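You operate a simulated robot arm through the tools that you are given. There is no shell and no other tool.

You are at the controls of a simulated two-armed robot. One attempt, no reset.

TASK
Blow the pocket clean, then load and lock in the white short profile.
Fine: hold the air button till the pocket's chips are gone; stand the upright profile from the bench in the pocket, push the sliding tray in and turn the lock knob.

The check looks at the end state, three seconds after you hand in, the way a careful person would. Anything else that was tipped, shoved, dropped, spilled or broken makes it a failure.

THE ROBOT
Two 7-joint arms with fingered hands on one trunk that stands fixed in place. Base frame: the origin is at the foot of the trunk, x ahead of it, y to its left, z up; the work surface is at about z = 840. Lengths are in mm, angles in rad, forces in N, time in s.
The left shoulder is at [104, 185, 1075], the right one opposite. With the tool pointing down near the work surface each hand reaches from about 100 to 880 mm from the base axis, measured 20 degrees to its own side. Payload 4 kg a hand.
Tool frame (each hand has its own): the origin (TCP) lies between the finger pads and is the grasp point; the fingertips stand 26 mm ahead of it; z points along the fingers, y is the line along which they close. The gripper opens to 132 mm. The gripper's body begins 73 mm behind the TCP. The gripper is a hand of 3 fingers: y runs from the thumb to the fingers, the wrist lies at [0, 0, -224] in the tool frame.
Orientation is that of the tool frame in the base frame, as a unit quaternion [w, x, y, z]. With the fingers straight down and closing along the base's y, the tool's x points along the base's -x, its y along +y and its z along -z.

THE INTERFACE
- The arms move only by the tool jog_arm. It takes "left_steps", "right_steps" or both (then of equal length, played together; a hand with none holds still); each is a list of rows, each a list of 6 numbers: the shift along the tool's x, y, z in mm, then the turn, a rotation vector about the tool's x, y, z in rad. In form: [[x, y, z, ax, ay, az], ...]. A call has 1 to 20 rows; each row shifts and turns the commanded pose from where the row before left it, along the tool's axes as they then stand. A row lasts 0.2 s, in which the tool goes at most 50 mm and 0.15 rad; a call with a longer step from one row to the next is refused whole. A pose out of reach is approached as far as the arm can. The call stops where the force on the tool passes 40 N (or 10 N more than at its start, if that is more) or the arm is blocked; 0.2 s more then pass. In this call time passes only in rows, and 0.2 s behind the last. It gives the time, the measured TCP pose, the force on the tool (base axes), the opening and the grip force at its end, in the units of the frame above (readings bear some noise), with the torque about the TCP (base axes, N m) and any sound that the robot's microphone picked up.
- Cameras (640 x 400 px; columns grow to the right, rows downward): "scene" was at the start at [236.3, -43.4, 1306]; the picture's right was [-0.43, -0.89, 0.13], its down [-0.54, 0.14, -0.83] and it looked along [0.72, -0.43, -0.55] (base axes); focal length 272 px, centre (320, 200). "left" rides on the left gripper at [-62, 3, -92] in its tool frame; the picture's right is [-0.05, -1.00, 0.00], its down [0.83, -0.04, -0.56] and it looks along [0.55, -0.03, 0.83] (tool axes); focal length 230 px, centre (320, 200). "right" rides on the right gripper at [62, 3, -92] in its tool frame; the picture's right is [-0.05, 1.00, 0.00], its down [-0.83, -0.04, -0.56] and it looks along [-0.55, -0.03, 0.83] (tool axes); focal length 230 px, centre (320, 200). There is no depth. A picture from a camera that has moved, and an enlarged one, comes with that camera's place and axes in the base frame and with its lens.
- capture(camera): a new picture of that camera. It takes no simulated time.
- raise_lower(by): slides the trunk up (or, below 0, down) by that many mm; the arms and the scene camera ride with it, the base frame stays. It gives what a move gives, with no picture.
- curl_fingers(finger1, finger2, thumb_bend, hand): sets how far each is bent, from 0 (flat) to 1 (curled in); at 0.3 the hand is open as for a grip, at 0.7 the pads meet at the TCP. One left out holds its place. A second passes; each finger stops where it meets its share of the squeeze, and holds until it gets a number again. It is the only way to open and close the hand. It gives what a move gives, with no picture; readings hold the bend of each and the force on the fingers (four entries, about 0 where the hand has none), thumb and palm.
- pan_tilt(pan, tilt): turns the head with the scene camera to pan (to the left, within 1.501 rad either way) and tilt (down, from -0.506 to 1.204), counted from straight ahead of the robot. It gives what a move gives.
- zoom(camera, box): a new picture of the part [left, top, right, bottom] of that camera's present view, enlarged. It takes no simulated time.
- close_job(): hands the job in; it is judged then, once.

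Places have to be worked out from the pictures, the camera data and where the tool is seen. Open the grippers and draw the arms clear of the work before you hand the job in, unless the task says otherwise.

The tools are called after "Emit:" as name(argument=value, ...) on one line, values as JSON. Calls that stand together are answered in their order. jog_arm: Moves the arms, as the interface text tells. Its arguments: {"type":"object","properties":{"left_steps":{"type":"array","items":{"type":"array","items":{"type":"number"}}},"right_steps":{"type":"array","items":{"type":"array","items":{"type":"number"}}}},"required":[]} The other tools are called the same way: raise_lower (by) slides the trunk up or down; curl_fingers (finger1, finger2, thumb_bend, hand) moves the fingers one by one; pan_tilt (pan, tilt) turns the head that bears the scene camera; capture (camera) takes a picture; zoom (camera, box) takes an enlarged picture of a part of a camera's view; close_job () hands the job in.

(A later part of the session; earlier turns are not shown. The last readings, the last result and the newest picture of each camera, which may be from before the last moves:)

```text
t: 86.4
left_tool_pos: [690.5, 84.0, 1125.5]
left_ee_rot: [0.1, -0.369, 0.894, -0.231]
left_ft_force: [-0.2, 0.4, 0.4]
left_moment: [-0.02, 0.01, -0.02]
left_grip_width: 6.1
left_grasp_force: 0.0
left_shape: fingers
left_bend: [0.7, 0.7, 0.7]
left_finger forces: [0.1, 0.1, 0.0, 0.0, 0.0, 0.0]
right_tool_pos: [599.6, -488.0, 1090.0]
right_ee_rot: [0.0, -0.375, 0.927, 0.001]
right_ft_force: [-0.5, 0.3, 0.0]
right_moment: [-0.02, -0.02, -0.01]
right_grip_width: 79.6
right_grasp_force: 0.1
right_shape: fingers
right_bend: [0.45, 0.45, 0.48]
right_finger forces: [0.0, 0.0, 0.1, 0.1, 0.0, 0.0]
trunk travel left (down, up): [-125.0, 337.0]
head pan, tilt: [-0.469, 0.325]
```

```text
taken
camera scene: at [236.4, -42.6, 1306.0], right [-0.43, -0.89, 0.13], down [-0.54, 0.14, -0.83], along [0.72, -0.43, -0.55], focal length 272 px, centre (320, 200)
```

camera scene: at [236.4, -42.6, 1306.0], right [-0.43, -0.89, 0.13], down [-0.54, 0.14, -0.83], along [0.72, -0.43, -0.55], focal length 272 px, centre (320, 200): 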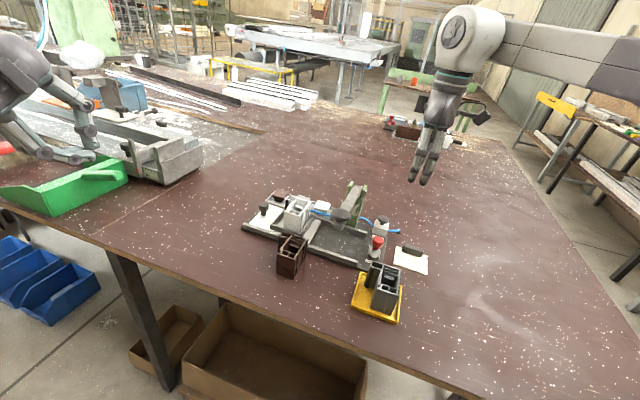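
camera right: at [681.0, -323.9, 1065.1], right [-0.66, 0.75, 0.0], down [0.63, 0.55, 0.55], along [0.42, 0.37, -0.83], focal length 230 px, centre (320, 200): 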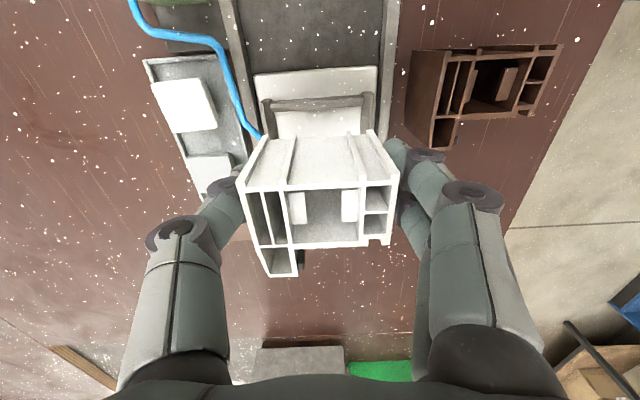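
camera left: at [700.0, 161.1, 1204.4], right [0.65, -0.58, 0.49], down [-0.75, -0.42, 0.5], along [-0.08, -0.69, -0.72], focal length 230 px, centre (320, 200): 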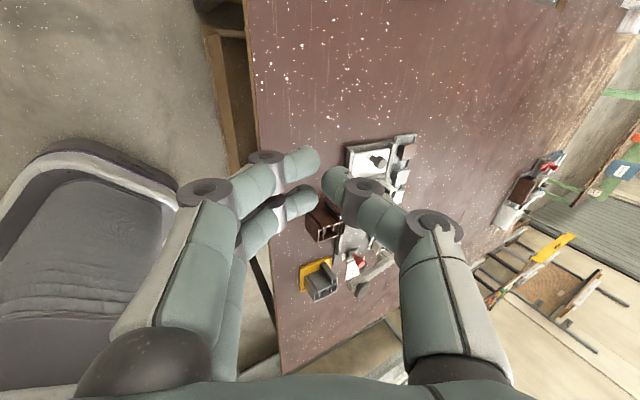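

The left hand's lean came out as planned with x along the push direction. I move it to a point above and behind the knob.

Emit:
jog_arm(left_steps=[[12.36, -18.43, 38.04, 0, 0, 0], [12.36, -18.43, 38.04, 0, 0, 0], [12.36, -18.43, 38.04, 0, 0, 0], [12.36, -18.43, 38.04, 0, 0, 0], [12.36, -18.43, 38.04, 0, 0, 0], [12.36, -18.43, 38.04, 0, 0, 0], [12.36, -18.43, 38.04, 0, 0, 0]])

Emit:
capture(camera="left")

Emit:
zoom(camera="scene", box=[200, 140, 340, 260])

Emit:
capture(camera="right")

```text
t: 88.0
left_tool_pos: [799.8, -150.5, 955.2]
left_ee_rot: [0.1, -0.37, 0.895, -0.23]
left_ft_force: [0.3, -0.4, -0.4]
left_moment: [-0.04, 0.03, 0.03]
left_grip_width: 6.2
left_grasp_force: 0.1
left_shape: fingers
left_bend: [0.7, 0.7, 0.7]
left_finger forces: [0.0, 0.0, 0.0, 0.1, 0.0, 0.0]
right_tool_pos: [598.7, -489.1, 1088.2]
right_ee_rot: [0.001, -0.374, 0.927, 0.003]
right_ft_force: [0.1, -0.8, 0.7]
right_moment: [0.04, -0.01, 0.01]
right_grip_width: 79.4
right_grasp_force: 0.0
right_shape: fingers
right_bend: [0.45, 0.45, 0.48]
right_finger forces: [0.1, 0.0, 0.1, 0.1, 0.0, 0.1]
trunk travel left (down, up): [-125.0, 337.0]
head pan, tilt: [-0.469, 0.325]
```

```text
taken
camera left: at [809.7, -73.5, 1034.2], right [0.65, -0.58, 0.48], down [-0.75, -0.43, 0.5], along [-0.09, -0.69, -0.72], focal length 230 px, centre (320, 200)
```

left: 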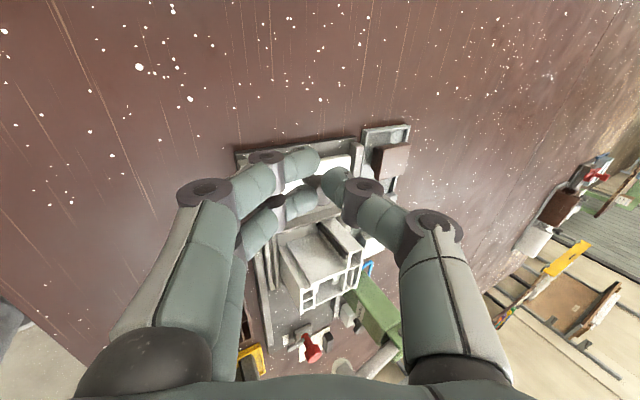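

```text
3.33 times, centred on (270, 200) of scene
camera zoom: at [236.5, -45.7, 1305.9], right [-0.43, -0.89, 0.13], down [-0.54, 0.15, -0.83], along [0.72, -0.43, -0.55], focal length 908 px, centre (487, 200)
```

zoom: 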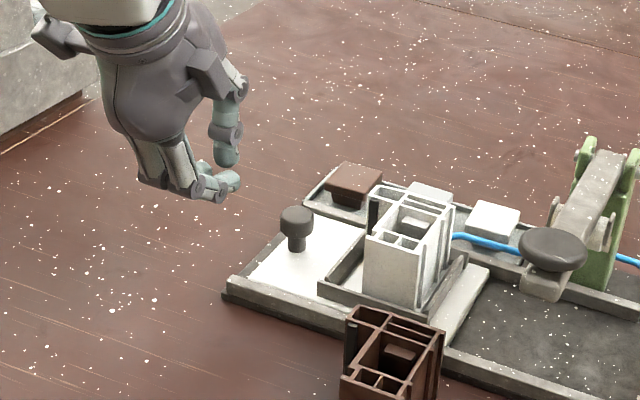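

```text
taken
camera right: at [552.7, -531.5, 1180.6], right [-0.66, 0.75, 0.0], down [0.63, 0.54, 0.56], along [0.42, 0.37, -0.83], focal length 230 px, centre (320, 200)
```

right: 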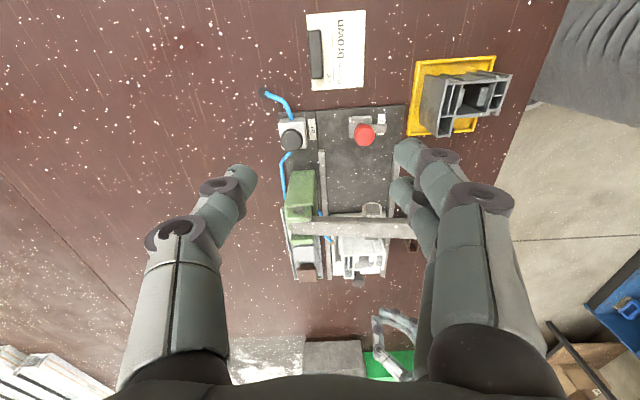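

The fist hangs behind and above the knob. I advance it along its axis, first part of the way.

Emit:
jog_arm(left_steps=[[-2, 0, 15, 0, 0, 0], [-1.4, 0.7, 15, 0, 0, 0], [0, 0, 15, 0, 0, 0]])

Emit:
zoom(camera="scene", box=[200, 150, 320, 260])

Emit:
zoom(camera="left", box=[180, 80, 440, 280])

Emit:
zoom(camera="right", box=[260, 180, 460, 380])

```text
t: 88.8
left_tool_pos: [810.6, -157.7, 938.2]
left_ee_rot: [0.101, -0.366, 0.895, -0.234]
left_ft_force: [0.2, 0.4, -0.3]
left_moment: [-0.01, 0.01, -0.02]
left_grip_width: 6.0
left_grasp_force: 0.1
left_shape: fingers
left_bend: [0.7, 0.7, 0.7]
left_finger forces: [0.1, 0.0, 0.0, 0.0, 0.1, 0.1]
left hand out of reach, approached as far as the arm can: row 2, 3
right_tool_pos: [599.3, -487.3, 1090.8]
right_ee_rot: [0.0, -0.375, 0.927, 0.001]
right_ft_force: [0.5, 0.6, -0.7]
right_moment: [0.0, 0.0, -0.01]
right_grip_width: 79.3
right_grasp_force: 0.2
right_shape: fingers
right_bend: [0.45, 0.45, 0.48]
right_finger forces: [0.0, 0.1, 0.0, 0.0, 0.0, 0.0]
trunk travel left (down, up): [-125.0, 337.0]
head pan, tilt: [-0.469, 0.325]
```

```text
3.64 times, centred on (260, 205) of scene
camera zoom: at [236.5, -42.9, 1306.0], right [-0.43, -0.89, 0.13], down [-0.54, 0.14, -0.83], along [0.72, -0.43, -0.55], focal length 990 px, centre (538, 182)
```

zoom: 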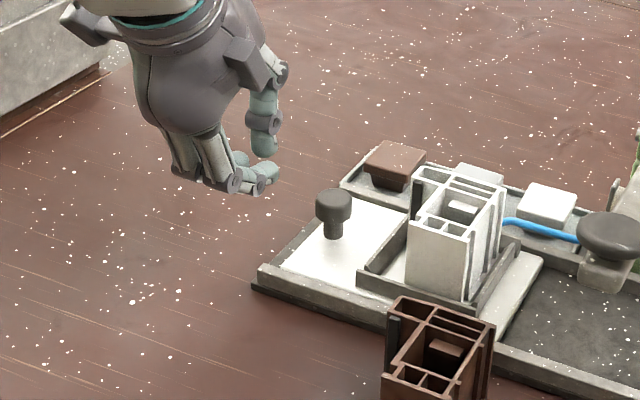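

```text
2.00 times, centred on (310, 180) of left
camera zoom: at [819.2, -79.5, 1017.7], right [0.64, -0.59, 0.49], down [-0.76, -0.42, 0.49], along [-0.08, -0.69, -0.71], focal length 460 px, centre (340, 240)
```

zoom: 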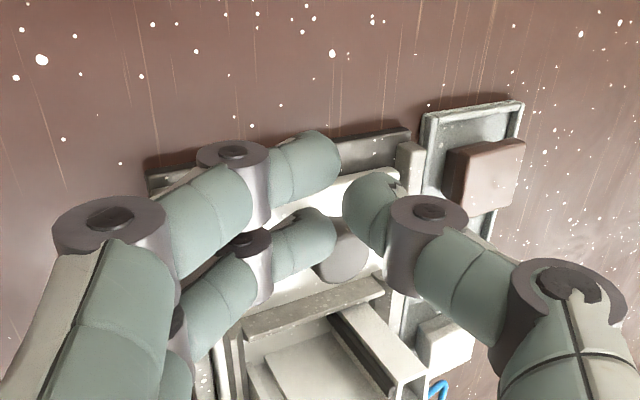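

```text
2.00 times, centred on (360, 280) of right
camera zoom: at [552.7, -528.9, 1182.0], right [-0.66, 0.75, 0.0], down [0.63, 0.55, 0.56], along [0.42, 0.37, -0.83], focal length 460 px, centre (240, 40)
```

zoom: 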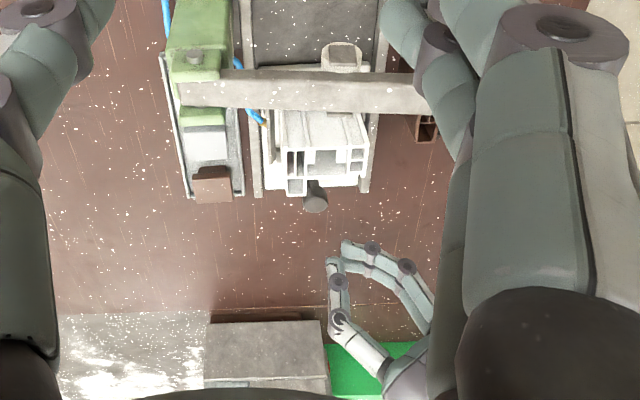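

At this lean the left arm runs out of reach short of the knob. I back off, lean it more (to about 0.85 rad), and set the two fingers half-bent so their tips form a low, slender pusher.

Emit:
jog_arm(left_steps=[[0, 0, -25, 0, 0, 0], [0, 0, -25, 0, 0, 0], [0, 0, 0, 0.117, 0, 0], [0, 0, 0, 0.117, 0, 0], [0, 0, 0, 0.116, 0, 0]])

Emit:
curl_fingers(hand="left", finger1=0.5, finger2=0.5, thumb_bend=0.7)

Emit:
capture(camera="left")

Emit:
zoom(camera="scene", box=[160, 100, 320, 240])

Emit:
zoom(camera="right", box=[260, 180, 460, 380])

```text
t: 90.0
left_tool_pos: [794.0, -141.7, 981.2]
left_ee_rot: [0.162, -0.347, 0.84, -0.384]
left_ft_force: [0.3, -0.2, -0.3]
left_moment: [0.01, -0.04, 0.03]
left_grip_width: 5.6
left_grasp_force: 0.0
left_shape: fingers
left_bend: [0.7, 0.7, 0.7]
left_finger forces: [0.1, 0.0, 0.0, 0.0, 0.1, 0.0]
right_tool_pos: [600.4, -488.1, 1088.6]
right_ee_rot: [-0.001, -0.375, 0.927, 0.001]
right_ft_force: [-0.6, 0.1, 0.1]
right_moment: [-0.02, -0.01, -0.01]
right_grip_width: 79.6
right_grasp_force: 0.1
right_shape: fingers
right_bend: [0.45, 0.45, 0.48]
right_finger forces: [0.1, 0.0, 0.0, 0.0, 0.0, 0.0]
trunk travel left (down, up): [-125.0, 337.0]
head pan, tilt: [-0.469, 0.325]
```

```text
t: 91.0
left_tool_pos: [793.4, -141.3, 981.7]
left_ee_rot: [0.161, -0.346, 0.841, -0.383]
left_ft_force: [0.5, -0.5, -0.8]
left_moment: [0.0, 0.01, 0.0]
left_grip_width: 36.0
left_grasp_force: 0.1
left_shape: fingers
left_bend: [0.5, 0.5, 0.7]
left_finger forces: [0.1, 0.0, 0.0, 0.0, 0.0, 0.0]
right_tool_pos: [599.4, -488.6, 1090.3]
right_ee_rot: [0.0, -0.375, 0.927, 0.001]
right_ft_force: [0.3, 0.6, 0.8]
right_moment: [-0.03, 0.03, 0.03]
right_grip_width: 79.6
right_grasp_force: 0.0
right_shape: fingers
right_bend: [0.45, 0.45, 0.48]
right_finger forces: [0.0, 0.0, 0.0, 0.1, 0.1, 0.0]
trunk travel left (down, up): [-125.0, 337.0]
head pan, tilt: [-0.469, 0.325]
```

```text
taken
camera left: at [785.7, -46.5, 1040.5], right [0.5, -0.43, 0.76], down [-0.87, -0.31, 0.39], along [0.07, -0.85, -0.53], focal length 230 px, centre (320, 200)
```

left: 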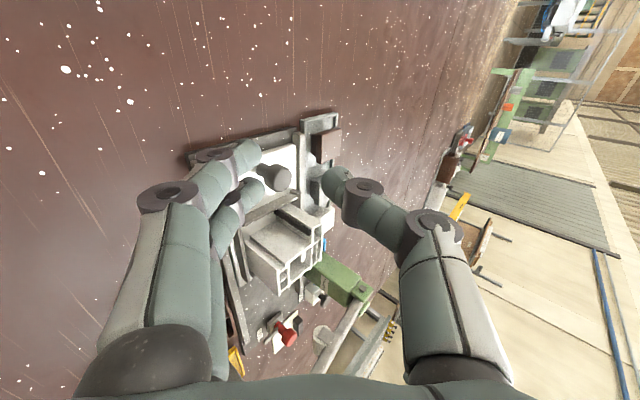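

```text
2.86 times, centred on (240, 170) of scene
camera zoom: at [236.4, -43.3, 1306.0], right [-0.43, -0.89, 0.13], down [-0.54, 0.14, -0.83], along [0.72, -0.43, -0.55], focal length 778 px, centre (549, 286)
```

zoom: 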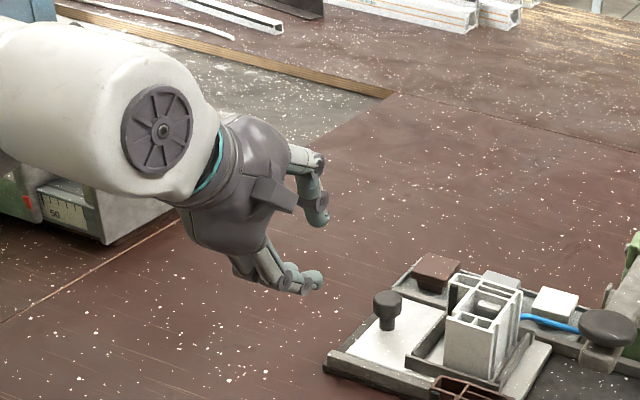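

```text
2.00 times, centred on (360, 280) of right
camera zoom: at [552.6, -529.3, 1181.8], right [-0.66, 0.75, 0.0], down [0.63, 0.55, 0.56], along [0.42, 0.37, -0.83], focal length 460 px, centre (240, 40)
```

zoom: 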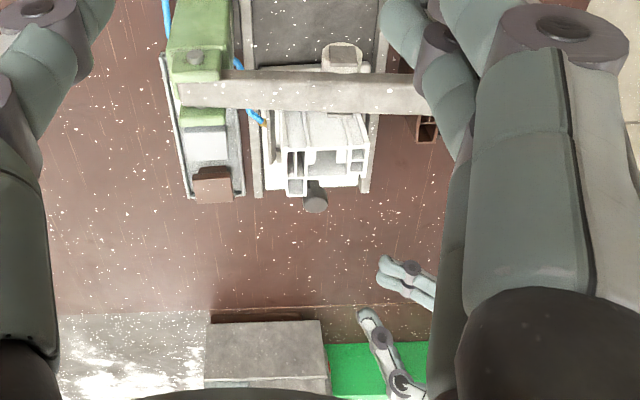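

The half-bent fingers now lie nearly level, good for pushing the cap from behind. I advance along the tool axis (about 89 mm to go), half first.

Emit:
jog_arm(left_steps=[[-0.9, 0.8, 25, 0, 0, 0], [-0.9, 0.8, 25, 0, 0, 0]])

Emit:
capture(camera="left")

Emit:
zoom(camera="scene", box=[180, 130, 320, 250])

Emit:
zoom(camera="right", box=[280, 200, 440, 340])

```text
t: 91.6
left_tool_pos: [820.6, -165.1, 947.6]
left_ee_rot: [0.163, -0.346, 0.841, -0.382]
left_ft_force: [-0.3, -0.1, 0.4]
left_moment: [0.01, 0.0, -0.04]
left_grip_width: 36.3
left_grasp_force: 0.1
left_shape: fingers
left_bend: [0.5, 0.5, 0.7]
left_finger forces: [0.0, 0.0, 0.1, 0.0, 0.0, 0.1]
right_tool_pos: [600.5, -489.1, 1088.5]
right_ee_rot: [0.0, -0.375, 0.927, 0.001]
right_ft_force: [0.3, -0.2, 0.8]
right_moment: [0.02, 0.04, -0.01]
right_grip_width: 79.4
right_grasp_force: 0.0
right_shape: fingers
right_bend: [0.45, 0.45, 0.48]
right_finger forces: [0.0, 0.0, 0.0, 0.1, 0.0, 0.0]
trunk travel left (down, up): [-125.0, 337.0]
head pan, tilt: [-0.469, 0.325]
```

```text
taken
camera left: at [813.7, -71.6, 1005.6], right [0.5, -0.43, 0.75], down [-0.87, -0.31, 0.39], along [0.07, -0.85, -0.53], focal length 230 px, centre (320, 200)
```

left: 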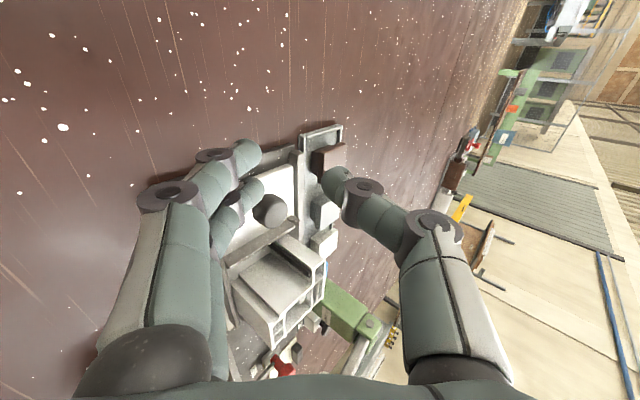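

```text
3.33 times, centred on (250, 190) of scene
camera zoom: at [236.8, -43.9, 1305.8], right [-0.43, -0.89, 0.13], down [-0.54, 0.14, -0.83], along [0.72, -0.43, -0.55], focal length 908 px, centre (553, 233)
```

zoom: 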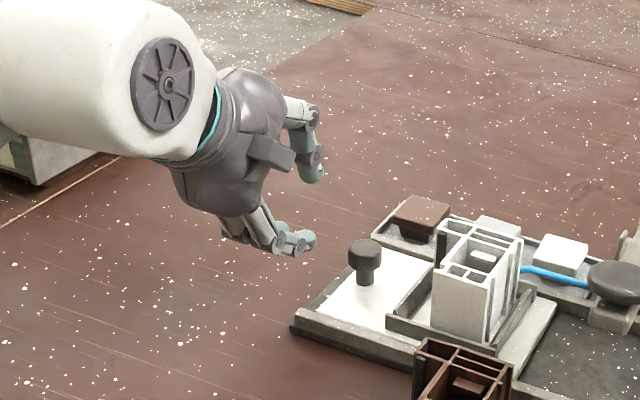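

```text
2.86 times, centred on (360, 270) of right
camera zoom: at [552.9, -529.8, 1181.3], right [-0.66, 0.75, 0.0], down [0.63, 0.55, 0.56], along [0.42, 0.37, -0.83], focal length 657 px, centre (206, 0)
```

zoom: 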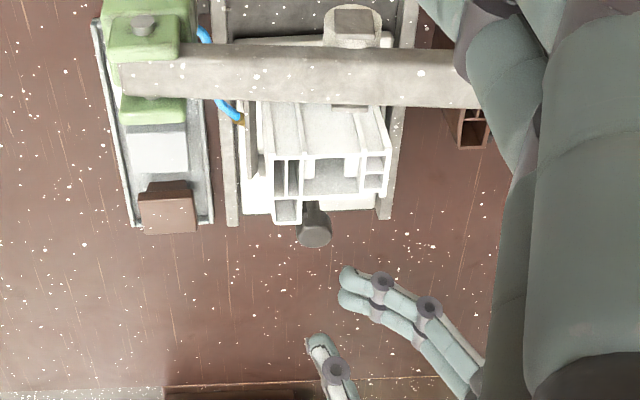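

From the right camera the leading finger will pass about 11 mm behind the knob. I advance the rest.

Emit:
jog_arm(left_steps=[[0, 0, 13, 0, 0, 0], [0, 0, 13, 0, 0, 0], [0, 0, 10, 0, 0, 0]])

Emit:
zoom(camera="scene", box=[200, 150, 320, 250])

Emit:
zoom(camera="right", box=[280, 200, 440, 340])

Emit:
zoom(camera="left", box=[150, 100, 390, 300])

```text
t: 92.4
left_tool_pos: [838.8, -185.4, 924.5]
left_ee_rot: [0.162, -0.347, 0.841, -0.383]
left_ft_force: [-0.7, 0.2, 0.9]
left_moment: [-0.03, 0.02, 0.0]
left_grip_width: 36.2
left_grasp_force: 0.0
left_shape: fingers
left_bend: [0.5, 0.5, 0.7]
left_finger forces: [0.0, 0.0, 0.0, 0.0, 0.0, 0.0]
right_tool_pos: [599.2, -488.6, 1090.0]
right_ee_rot: [0.0, -0.375, 0.927, 0.001]
right_ft_force: [0.7, -0.1, 0.2]
right_moment: [0.0, 0.02, -0.03]
right_grip_width: 79.4
right_grasp_force: 0.0
right_shape: fingers
right_bend: [0.45, 0.45, 0.48]
right_finger forces: [0.0, 0.0, 0.0, 0.0, 0.0, 0.0]
trunk travel left (down, up): [-125.0, 337.0]
head pan, tilt: [-0.469, 0.325]
```

```text
4.00 times, centred on (260, 200) of scene
camera zoom: at [236.5, -43.7, 1306.0], right [-0.43, -0.89, 0.13], down [-0.54, 0.14, -0.83], along [0.72, -0.43, -0.55], focal length 1089 px, centre (560, 200)
```

zoom: 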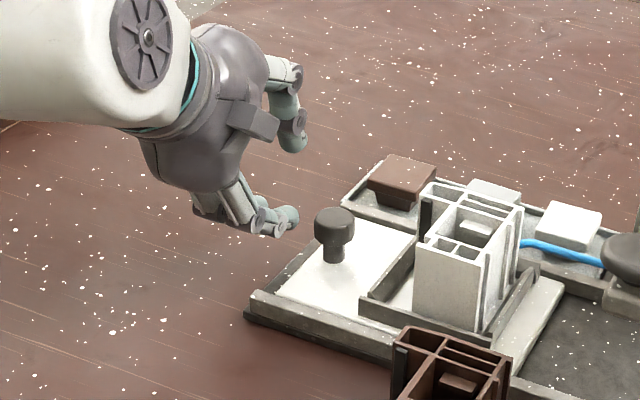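

```text
2.86 times, centred on (360, 270) of right
camera zoom: at [552.6, -529.7, 1181.6], right [-0.66, 0.75, 0.0], down [0.63, 0.55, 0.56], along [0.42, 0.37, -0.83], focal length 657 px, centre (206, 0)
```

zoom: 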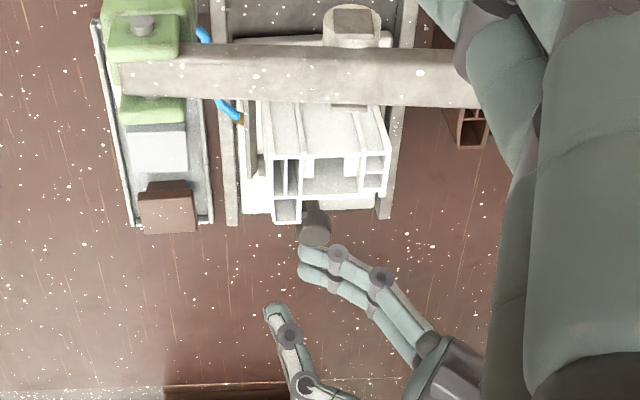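

```text
2.00 times, centred on (270, 200) of left
camera zoom: at [832.2, -91.0, 982.6], right [0.5, -0.43, 0.76], down [-0.87, -0.31, 0.39], along [0.07, -0.85, -0.53], focal length 460 px, centre (420, 200)
```

zoom: 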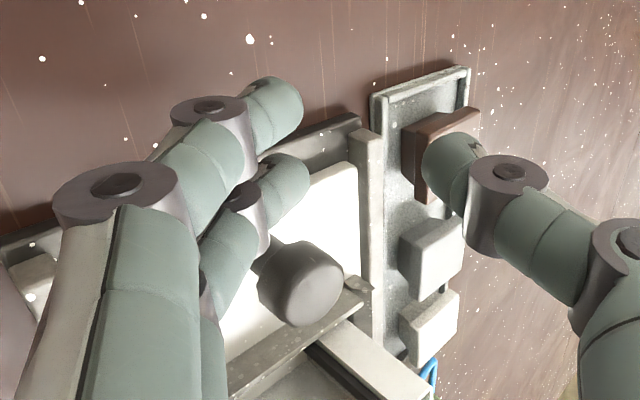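

The leading finger is right behind the knob cap at the proper height, no load yet. I begin pushing along the tool's +x (the tray's sliding direction) in small steps.

Emit:
jog_arm(left_steps=[[4, 0, 0, 0, 0, 0], [4, 0, 0, 0, 0, 0], [4, 0, 0, 0, 0, 0], [4, 0, 0, 0, 0, 0]])

Emit:
zoom(camera="scene", box=[200, 150, 320, 250])

Emit:
zoom(camera="right", box=[280, 200, 440, 340])

```text
t: 93.4
left_tool_pos: [827.9, -196.0, 924.4]
left_ee_rot: [0.162, -0.347, 0.841, -0.382]
left_ft_force: [0.5, 0.7, -0.2]
left_moment: [-0.02, -0.02, -0.01]
left_grip_width: 36.0
left_grasp_force: 0.8
left_shape: fingers
left_bend: [0.5, 0.5, 0.7]
left_finger forces: [0.0, 0.2, 0.0, 0.0, 0.0, 0.0]
right_tool_pos: [600.4, -486.7, 1089.1]
right_ee_rot: [0.0, -0.375, 0.927, 0.001]
right_ft_force: [-0.6, -0.8, 0.4]
right_moment: [-0.01, 0.01, -0.03]
right_grip_width: 79.4
right_grasp_force: 0.0
right_shape: fingers
right_bend: [0.45, 0.45, 0.48]
right_finger forces: [0.1, 0.0, 0.1, 0.0, 0.0, 0.0]
trunk travel left (down, up): [-125.0, 337.0]
head pan, tilt: [-0.469, 0.325]
```

```text
4.00 times, centred on (260, 200) of scene
camera zoom: at [236.4, -43.4, 1306.0], right [-0.43, -0.89, 0.13], down [-0.54, 0.14, -0.83], along [0.72, -0.43, -0.55], focal length 1089 px, centre (560, 200)
```

zoom: 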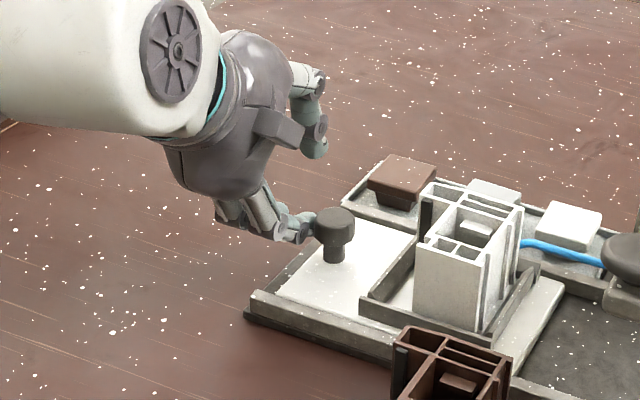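

```text
2.86 times, centred on (360, 270) of right
camera zoom: at [552.6, -529.4, 1181.8], right [-0.66, 0.75, 0.0], down [0.63, 0.55, 0.56], along [0.42, 0.37, -0.83], focal length 657 px, centre (206, 0)
```

zoom: 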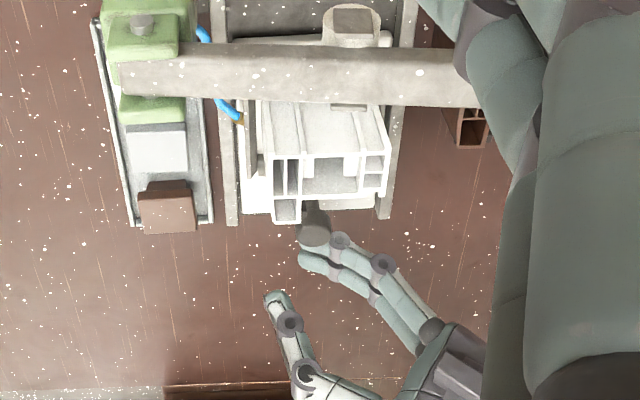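

The finger is just at the cap. I keep pushing, 20 mm more.

Emit:
jog_arm(left_steps=[[4, 0, 0, 0, 0, 0], [4, 0, 0, 0, 0, 0], [4, 0, 0, 0, 0, 0], [4, 0, 0, 0, 0, 0], [4, 0, 0, 0, 0, 0]])

Emit:
zoom(camera="scene", box=[200, 150, 340, 260])

Emit:
zoom(camera="right", box=[280, 200, 440, 340])

```text
t: 94.6
left_tool_pos: [814.8, -211.1, 923.7]
left_ee_rot: [0.162, -0.347, 0.841, -0.383]
left_ft_force: [1.0, 0.8, 0.4]
left_moment: [0.04, -0.02, -0.01]
left_grip_width: 36.3
left_grasp_force: 0.1
left_shape: fingers
left_bend: [0.5, 0.5, 0.7]
left_finger forces: [0.0, 1.2, 0.0, 0.1, 0.1, 0.0]
right_tool_pos: [599.0, -487.4, 1089.2]
right_ee_rot: [-0.001, -0.375, 0.927, 0.001]
right_ft_force: [-0.8, -0.5, -0.1]
right_moment: [0.02, 0.02, -0.01]
right_grip_width: 79.6
right_grasp_force: 0.1
right_shape: fingers
right_bend: [0.45, 0.45, 0.48]
right_finger forces: [0.1, 0.0, 0.1, 0.0, 0.0, 0.0]
trunk travel left (down, up): [-125.0, 337.0]
head pan, tilt: [-0.469, 0.325]
```

```text
3.64 times, centred on (270, 205) of scene
camera zoom: at [236.4, -43.4, 1306.0], right [-0.43, -0.89, 0.13], down [-0.54, 0.14, -0.83], along [0.72, -0.43, -0.55], focal length 990 px, centre (502, 182)
```

zoom: 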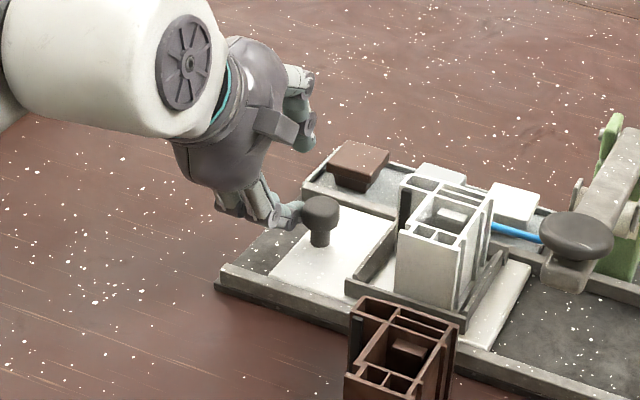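

```text
2.86 times, centred on (360, 270) of right
camera zoom: at [552.5, -529.4, 1181.8], right [-0.66, 0.75, 0.0], down [0.63, 0.55, 0.56], along [0.42, 0.37, -0.83], focal length 657 px, centre (206, 0)
```

zoom: 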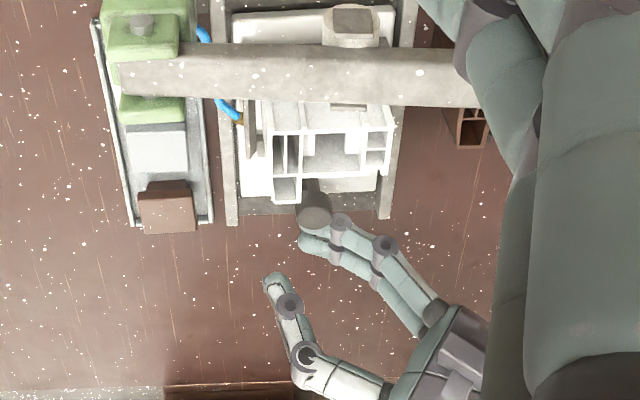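

The tray slides easily (about 1.3 N). I push 35 mm further.

Emit:
jog_arm(left_steps=[[5, 0, 0, 0, 0, 0], [5, 0, 0, 0, 0, 0], [5, 0, 0, 0, 0, 0], [5, 0, 0, 0, 0, 0], [5, 0, 0, 0, 0, 0], [5, 0, 0, 0, 0, 0], [5, 0, 0, 0, 0, 0]])

Emit:
zoom(camera="scene", box=[220, 150, 380, 270])

Emit:
zoom(camera="right", box=[270, 100, 440, 320])

```text
t: 96.2
left_tool_pos: [789.8, -235.1, 924.0]
left_ee_rot: [0.162, -0.347, 0.841, -0.383]
left_ft_force: [0.7, 1.0, 0.7]
left_moment: [0.03, -0.02, 0.01]
left_grip_width: 36.0
left_grasp_force: 1.0
left_shape: fingers
left_bend: [0.5, 0.5, 0.7]
left_finger forces: [0.0, 1.2, 0.0, 0.0, 0.0, 0.1]
right_tool_pos: [598.7, -488.8, 1090.2]
right_ee_rot: [0.0, -0.376, 0.927, 0.002]
right_ft_force: [0.6, 0.3, -0.4]
right_moment: [0.0, -0.02, 0.0]
right_grip_width: 79.3
right_grasp_force: 0.1
right_shape: fingers
right_bend: [0.45, 0.45, 0.48]
right_finger forces: [0.1, 0.0, 0.0, 0.1, 0.0, 0.0]
trunk travel left (down, up): [-125.0, 337.0]
head pan, tilt: [-0.469, 0.325]
```

```text
3.33 times, centred on (300, 210) of scene
camera zoom: at [236.4, -43.4, 1306.0], right [-0.43, -0.89, 0.13], down [-0.54, 0.14, -0.83], along [0.72, -0.43, -0.55], focal length 908 px, centre (387, 167)
```

zoom: 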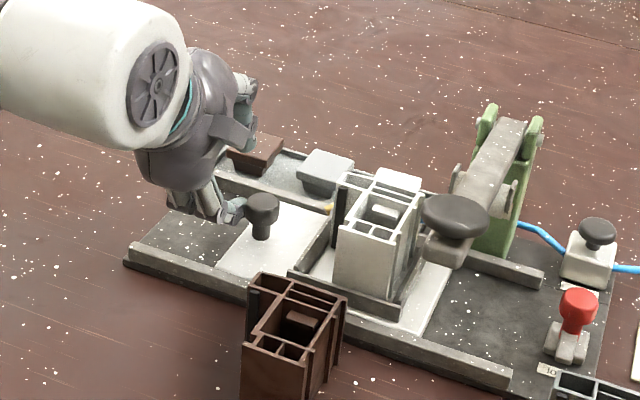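

```text
1.82 times, centred on (355, 210) of right
camera zoom: at [552.5, -529.4, 1181.8], right [-0.66, 0.75, 0.0], down [0.63, 0.55, 0.56], along [0.42, 0.37, -0.83], focal length 418 px, centre (256, 182)
```

zoom: 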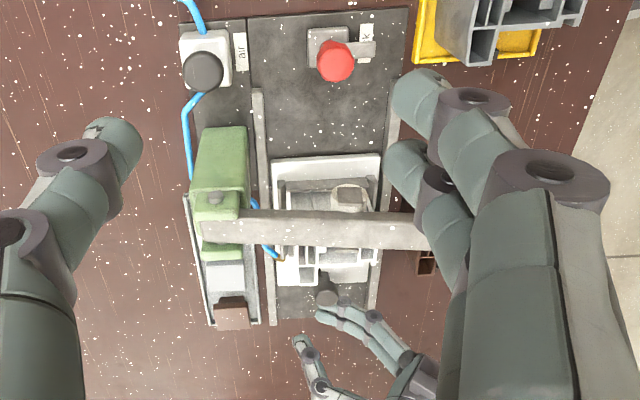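

About 53 mm in, all smooth. The profile's top (921) should pass under the lever's roller (≈947). I push on carefully in shorter bites, watching the force.

Emit:
jog_arm(left_steps=[[4, 0, 0, 0, 0, 0], [4, 0, 0, 0, 0, 0], [4, 0, 0, 0, 0, 0], [4, 0, 0, 0, 0, 0], [4, 0, 0, 0, 0, 0]])

Emit:
zoom(camera="scene", box=[240, 160, 380, 270])

Emit:
zoom(camera="right", box=[270, 100, 440, 320])

```text
t: 97.4
left_tool_pos: [775.8, -249.6, 924.0]
left_ee_rot: [0.162, -0.346, 0.841, -0.384]
left_ft_force: [1.3, 0.0, -0.1]
left_moment: [0.03, 0.0, -0.01]
left_grip_width: 36.3
left_grasp_force: 0.5
left_shape: fingers
left_bend: [0.5, 0.5, 0.7]
left_finger forces: [0.1, 1.1, 0.1, 0.0, 0.1, 0.1]
right_tool_pos: [599.7, -488.5, 1089.3]
right_ee_rot: [-0.001, -0.375, 0.927, 0.001]
right_ft_force: [-0.3, -0.9, -0.5]
right_moment: [-0.01, 0.02, 0.01]
right_grip_width: 79.2
right_grasp_force: 0.1
right_shape: fingers
right_bend: [0.45, 0.45, 0.48]
right_finger forces: [0.0, 0.1, 0.0, 0.0, 0.1, 0.1]
trunk travel left (down, up): [-125.0, 337.0]
head pan, tilt: [-0.469, 0.325]
```

```text
3.64 times, centred on (310, 215) of scene
camera zoom: at [236.4, -43.3, 1306.0], right [-0.43, -0.89, 0.13], down [-0.54, 0.14, -0.83], along [0.72, -0.43, -0.55], focal length 990 px, centre (356, 146)
```

zoom: 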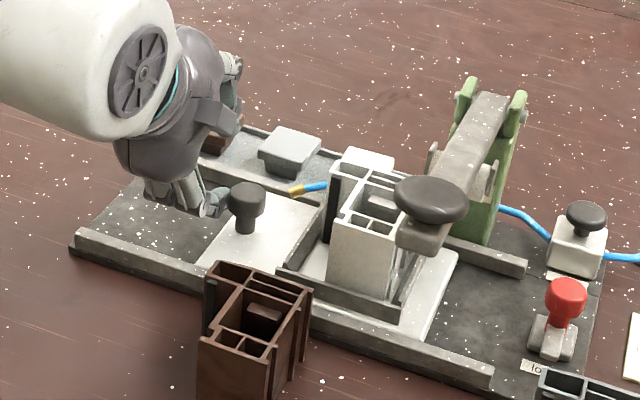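

```text
1.82 times, centred on (355, 210) of right
camera zoom: at [552.6, -529.3, 1181.8], right [-0.66, 0.75, 0.0], down [0.63, 0.55, 0.56], along [0.42, 0.37, -0.83], focal length 418 px, centre (256, 182)
```

zoom: 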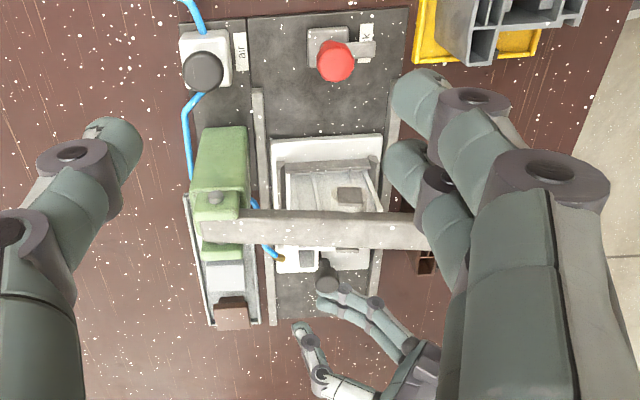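

T ≈ 73 mm, everything clear (the brown profile lies outside the hand's path). I continue.

Emit:
jog_arm(left_steps=[[4, 0, 0, 0, 0, 0], [4, 0, 0, 0, 0, 0], [4, 0, 0, 0, 0, 0], [4, 0, 0, 0, 0, 0]])

Emit:
zoom(camera="scene", box=[240, 160, 380, 270])

Emit:
zoom(camera="right", box=[270, 100, 440, 320])

Emit:
capture(camera="left")

```text
t: 98.4
left_tool_pos: [763.8, -261.3, 922.3]
left_ee_rot: [0.161, -0.348, 0.841, -0.382]
left_ft_force: [0.8, 0.0, 0.5]
left_moment: [0.05, -0.04, -0.03]
left_grip_width: 36.3
left_grasp_force: 0.3
left_shape: fingers
left_bend: [0.5, 0.5, 0.7]
left_finger forces: [0.0, 1.1, 0.0, 0.1, 0.0, 0.0]
right_tool_pos: [599.9, -487.8, 1089.6]
right_ee_rot: [0.0, -0.375, 0.927, 0.0]
right_ft_force: [-0.7, -0.2, -0.2]
right_moment: [-0.01, 0.0, -0.06]
right_grip_width: 79.2
right_grasp_force: 0.0
right_shape: fingers
right_bend: [0.45, 0.45, 0.48]
right_finger forces: [0.0, 0.1, 0.0, 0.0, 0.0, 0.1]
trunk travel left (down, up): [-125.0, 337.0]
head pan, tilt: [-0.469, 0.325]
```

```text
3.64 times, centred on (310, 215) of scene
camera zoom: at [236.4, -43.4, 1306.0], right [-0.43, -0.89, 0.13], down [-0.54, 0.14, -0.83], along [0.72, -0.43, -0.55], focal length 990 px, centre (356, 146)
```

zoom: 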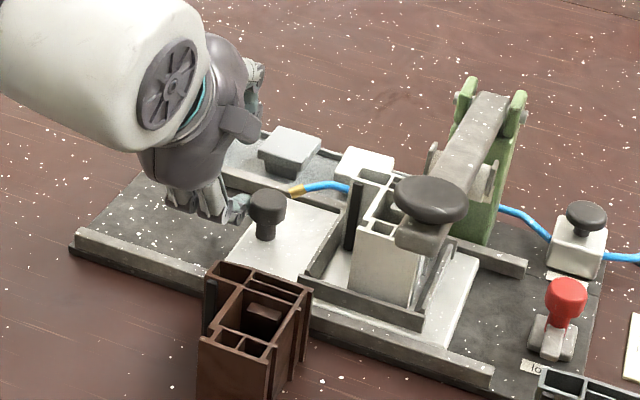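

```text
1.82 times, centred on (355, 210) of right
camera zoom: at [552.6, -529.4, 1181.8], right [-0.66, 0.75, 0.0], down [0.63, 0.55, 0.56], along [0.42, 0.37, -0.83], focal length 418 px, centre (256, 182)
```

zoom: 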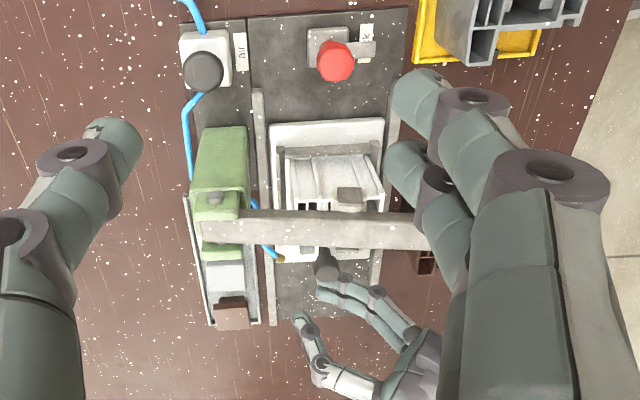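

```text
taken
camera left: at [756.6, -166.0, 982.2], right [0.5, -0.43, 0.76], down [-0.87, -0.31, 0.39], along [0.07, -0.85, -0.53], focal length 230 px, centre (320, 200)
```

left: 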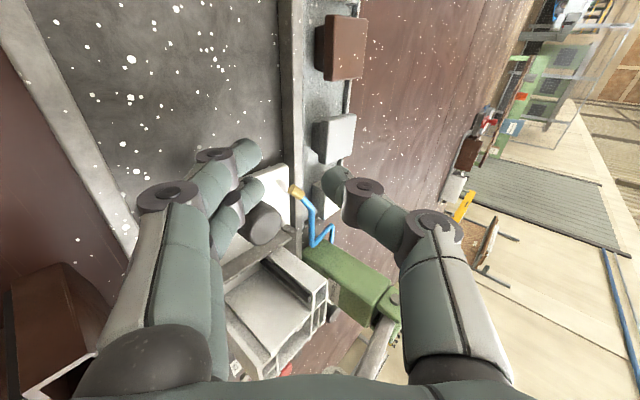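

T ≈ 89 mm. The thumb passes above the nozzle by about 25 mm. I keep pushing in small bites.

Emit:
jog_arm(left_steps=[[4, 0, 0, 0, 0, 0], [4, 0, 0, 0, 0, 0], [4, 0, 0, 0, 0, 0], [4, 0, 0, 0, 0, 0]])

Emit:
zoom(camera="scene", box=[240, 160, 380, 270])

Emit:
zoom(camera="right", box=[270, 100, 440, 320])

Emit:
capture(camera="left")

```text
t: 99.4
left_tool_pos: [751.7, -272.6, 923.6]
left_ee_rot: [0.162, -0.347, 0.841, -0.383]
left_ft_force: [1.7, 0.6, 0.2]
left_moment: [0.03, -0.02, 0.01]
left_grip_width: 36.1
left_grasp_force: 0.2
left_shape: fingers
left_bend: [0.5, 0.5, 0.7]
left_finger forces: [0.1, 1.2, 0.1, 0.0, 0.0, 0.0]
right_tool_pos: [599.3, -489.0, 1089.8]
right_ee_rot: [0.0, -0.376, 0.927, 0.001]
right_ft_force: [-0.5, 0.7, 0.7]
right_moment: [0.03, -0.02, 0.03]
right_grip_width: 79.4
right_grasp_force: 0.0
right_shape: fingers
right_bend: [0.45, 0.45, 0.48]
right_finger forces: [0.0, 0.1, 0.0, 0.0, 0.0, 0.0]
trunk travel left (down, up): [-125.0, 337.0]
head pan, tilt: [-0.469, 0.325]
```

```text
3.64 times, centred on (310, 215) of scene
camera zoom: at [236.4, -43.3, 1306.0], right [-0.43, -0.89, 0.13], down [-0.54, 0.14, -0.83], along [0.72, -0.43, -0.55], focal length 990 px, centre (356, 146)
```

zoom: 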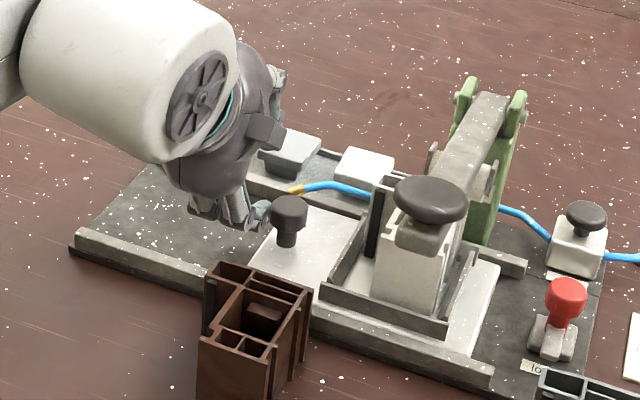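

```text
1.82 times, centred on (355, 210) of right
camera zoom: at [552.5, -529.4, 1181.9], right [-0.66, 0.75, 0.0], down [0.63, 0.55, 0.56], along [0.42, 0.37, -0.83], focal length 418 px, centre (256, 182)
```

zoom: 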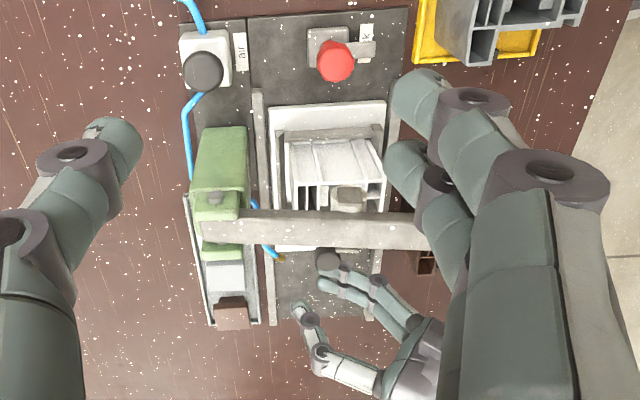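

```text
taken
camera left: at [745.6, -177.4, 982.1], right [0.5, -0.43, 0.76], down [-0.87, -0.31, 0.39], along [0.07, -0.85, -0.53], focal length 230 px, centre (320, 200)
```

left: 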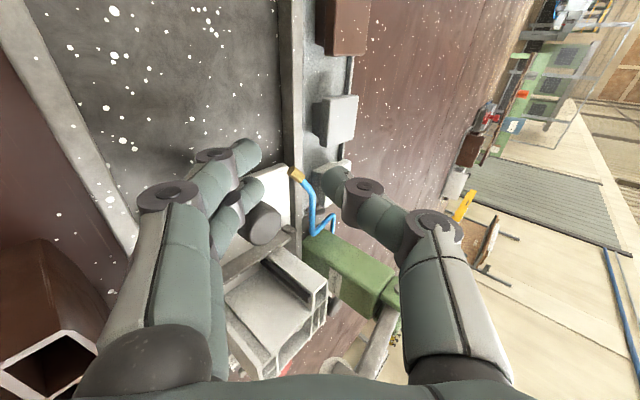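

T ≈ 105 mm; the profile has passed under the lever without touching. About 25–30 mm remain to the lock. I continue in smaller bites.

Emit:
jog_arm(left_steps=[[4, 0, 0, 0, 0, 0], [4, 0, 0, 0, 0, 0], [4, 0, 0, 0, 0, 0]])

Emit:
zoom(camera="scene", box=[240, 160, 400, 280])

Emit:
zoom(camera="right", box=[290, 100, 430, 250])

Emit:
capture(camera="left")

```text
t: 100.2
left_tool_pos: [744.9, -280.7, 923.8]
left_ee_rot: [0.162, -0.346, 0.841, -0.382]
left_ft_force: [0.9, 0.8, 0.1]
left_moment: [0.03, 0.0, 0.0]
left_grip_width: 36.4
left_grasp_force: 0.7
left_shape: fingers
left_bend: [0.5, 0.5, 0.7]
left_finger forces: [0.1, 1.1, 0.0, 0.1, 0.1, 0.0]
right_tool_pos: [598.9, -487.8, 1089.1]
right_ee_rot: [-0.001, -0.375, 0.927, 0.001]
right_ft_force: [0.2, -0.3, -0.5]
right_moment: [-0.01, -0.01, 0.03]
right_grip_width: 79.5
right_grasp_force: 0.0
right_shape: fingers
right_bend: [0.45, 0.45, 0.48]
right_finger forces: [0.0, 0.0, 0.0, 0.0, 0.0, 0.2]
trunk travel left (down, up): [-125.0, 337.0]
head pan, tilt: [-0.469, 0.325]
```

```text
3.33 times, centred on (320, 220) of scene
camera zoom: at [236.4, -43.4, 1306.0], right [-0.43, -0.89, 0.13], down [-0.54, 0.14, -0.83], along [0.72, -0.43, -0.55], focal length 908 px, centre (320, 133)
```

zoom: 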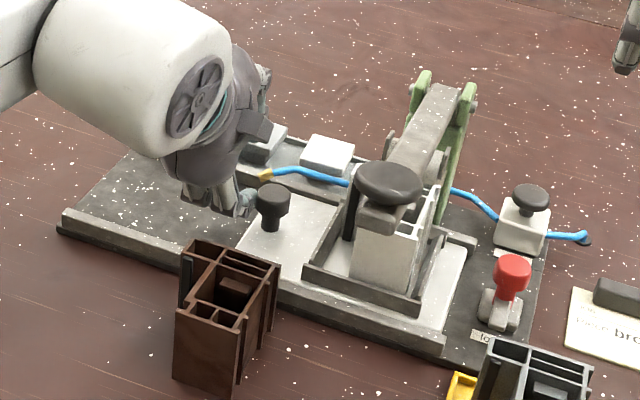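

```text
2.67 times, centred on (360, 175) of right
camera zoom: at [552.6, -529.4, 1181.8], right [-0.66, 0.75, 0.0], down [0.63, 0.55, 0.56], along [0.42, 0.37, -0.83], focal length 614 px, centre (213, 267)
```

zoom: 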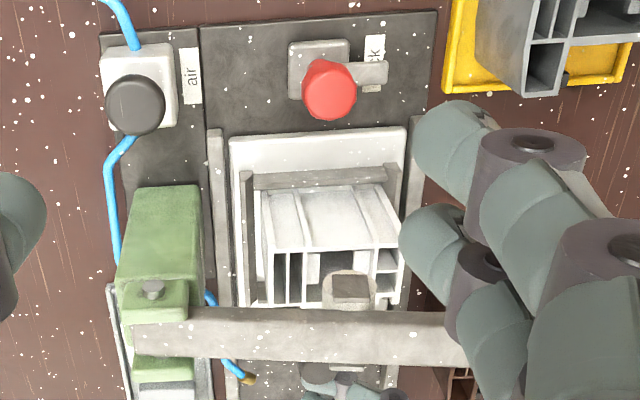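

```text
taken
camera left: at [737.0, -185.9, 982.2], right [0.5, -0.43, 0.76], down [-0.87, -0.31, 0.39], along [0.07, -0.85, -0.53], focal length 230 px, centre (320, 200)
```

left: 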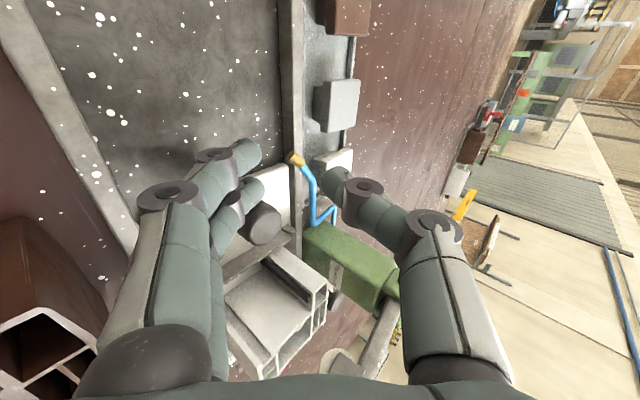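

T ≈ 117 mm, no stop yet. I go on 8 mm at a time.

Emit:
jog_arm(left_steps=[[2, 0, 0, 0, 0, 0], [2, 0, 0, 0, 0, 0], [2, 0, 0, 0, 0, 0], [2, 0, 0, 0, 0, 0]])

Emit:
zoom(camera="right", box=[290, 100, 430, 250])

Emit:
zoom(camera="scene", box=[260, 170, 400, 280])

```text
t: 101.2
left_tool_pos: [739.1, -286.9, 923.1]
left_ee_rot: [0.163, -0.346, 0.841, -0.383]
left_ft_force: [-0.2, 0.8, 1.2]
left_moment: [0.03, -0.01, -0.01]
left_grip_width: 36.6
left_grasp_force: 0.0
left_shape: fingers
left_bend: [0.5, 0.5, 0.7]
left_finger forces: [0.1, 0.1, 0.1, 0.0, 0.0, 0.1]
right_tool_pos: [599.0, -488.3, 1090.6]
right_ee_rot: [-0.001, -0.375, 0.927, 0.0]
right_ft_force: [-0.9, 0.0, 0.4]
right_moment: [0.03, 0.0, 0.0]
right_grip_width: 79.4
right_grasp_force: 0.0
right_shape: fingers
right_bend: [0.45, 0.45, 0.48]
right_finger forces: [0.0, 0.1, 0.0, 0.0, 0.0, 0.1]
trunk travel left (down, up): [-125.0, 337.0]
head pan, tilt: [-0.469, 0.325]
```

```text
2.67 times, centred on (360, 175) of right
camera zoom: at [552.5, -529.5, 1181.8], right [-0.66, 0.75, 0.0], down [0.63, 0.55, 0.56], along [0.42, 0.37, -0.83], focal length 614 px, centre (213, 267)
```

zoom: 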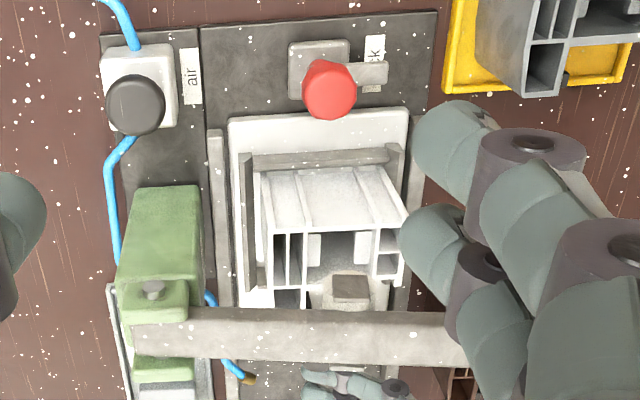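

```text
3.64 times, centred on (330, 225) of scene
camera zoom: at [236.4, -43.5, 1306.0], right [-0.43, -0.89, 0.13], down [-0.54, 0.14, -0.83], along [0.72, -0.43, -0.55], focal length 990 px, centre (284, 109)
```

zoom: 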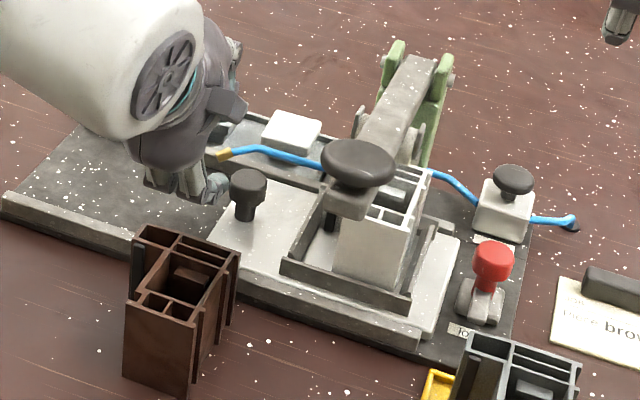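

The tray moved a bit on its own (finger unloaded) – perhaps it is reaching its seat. I push on gently to find the stop.

Emit:
jog_arm(left_steps=[[2, 0, 0, 0, 0, 0], [2, 0, 0, 0, 0, 0], [2, 0, 0, 0, 0, 0]])

Emit:
zoom(camera="right", box=[290, 100, 430, 250])

Emit:
zoom(camera="scene", box=[260, 170, 400, 280])

```text
t: 102.0
left_tool_pos: [736.2, -290.6, 922.7]
left_ee_rot: [0.162, -0.348, 0.84, -0.383]
left_ft_force: [3.0, 2.3, 0.0]
left_moment: [0.08, -0.13, -0.05]
left_grip_width: 36.1
left_grasp_force: 2.0
left_shape: fingers
left_bend: [0.5, 0.5, 0.7]
left_finger forces: [0.1, 3.5, 0.0, 0.0, 0.0, 0.0]
right_tool_pos: [600.0, -487.5, 1089.5]
right_ee_rot: [0.0, -0.376, 0.927, 0.001]
right_ft_force: [0.9, 0.2, 0.4]
right_moment: [0.01, -0.03, -0.02]
right_grip_width: 79.7
right_grasp_force: 0.0
right_shape: fingers
right_bend: [0.45, 0.45, 0.48]
right_finger forces: [0.0, 0.1, 0.1, 0.0, 0.0, 0.2]
trunk travel left (down, up): [-125.0, 337.0]
head pan, tilt: [-0.469, 0.325]
```

```text
2.67 times, centred on (360, 175) of right
camera zoom: at [553.1, -528.9, 1181.8], right [-0.66, 0.75, 0.0], down [0.63, 0.55, 0.56], along [0.42, 0.37, -0.83], focal length 614 px, centre (213, 267)
```

zoom: 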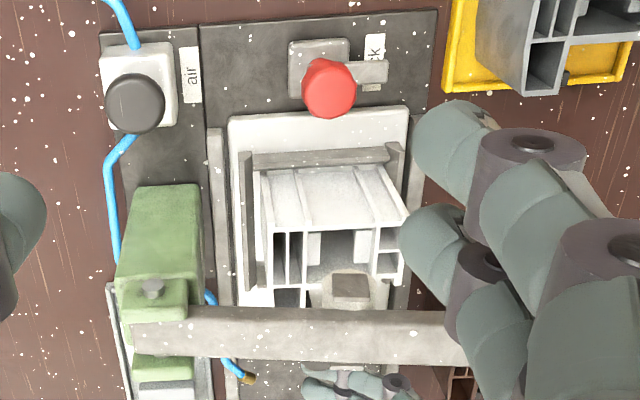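

```text
3.64 times, centred on (330, 225) of scene
camera zoom: at [236.8, -43.0, 1305.9], right [-0.43, -0.89, 0.13], down [-0.54, 0.14, -0.83], along [0.72, -0.43, -0.55], focal length 990 px, centre (284, 109)
```

zoom: 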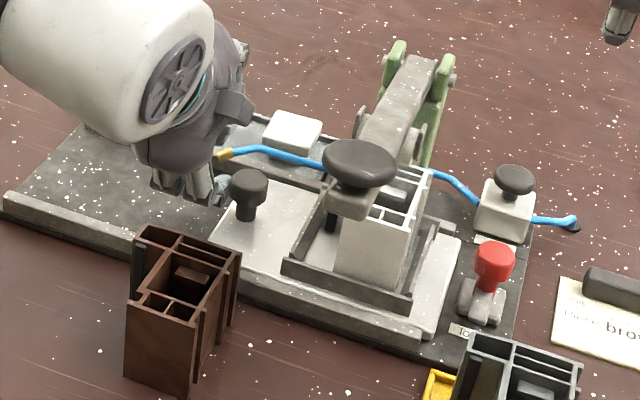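

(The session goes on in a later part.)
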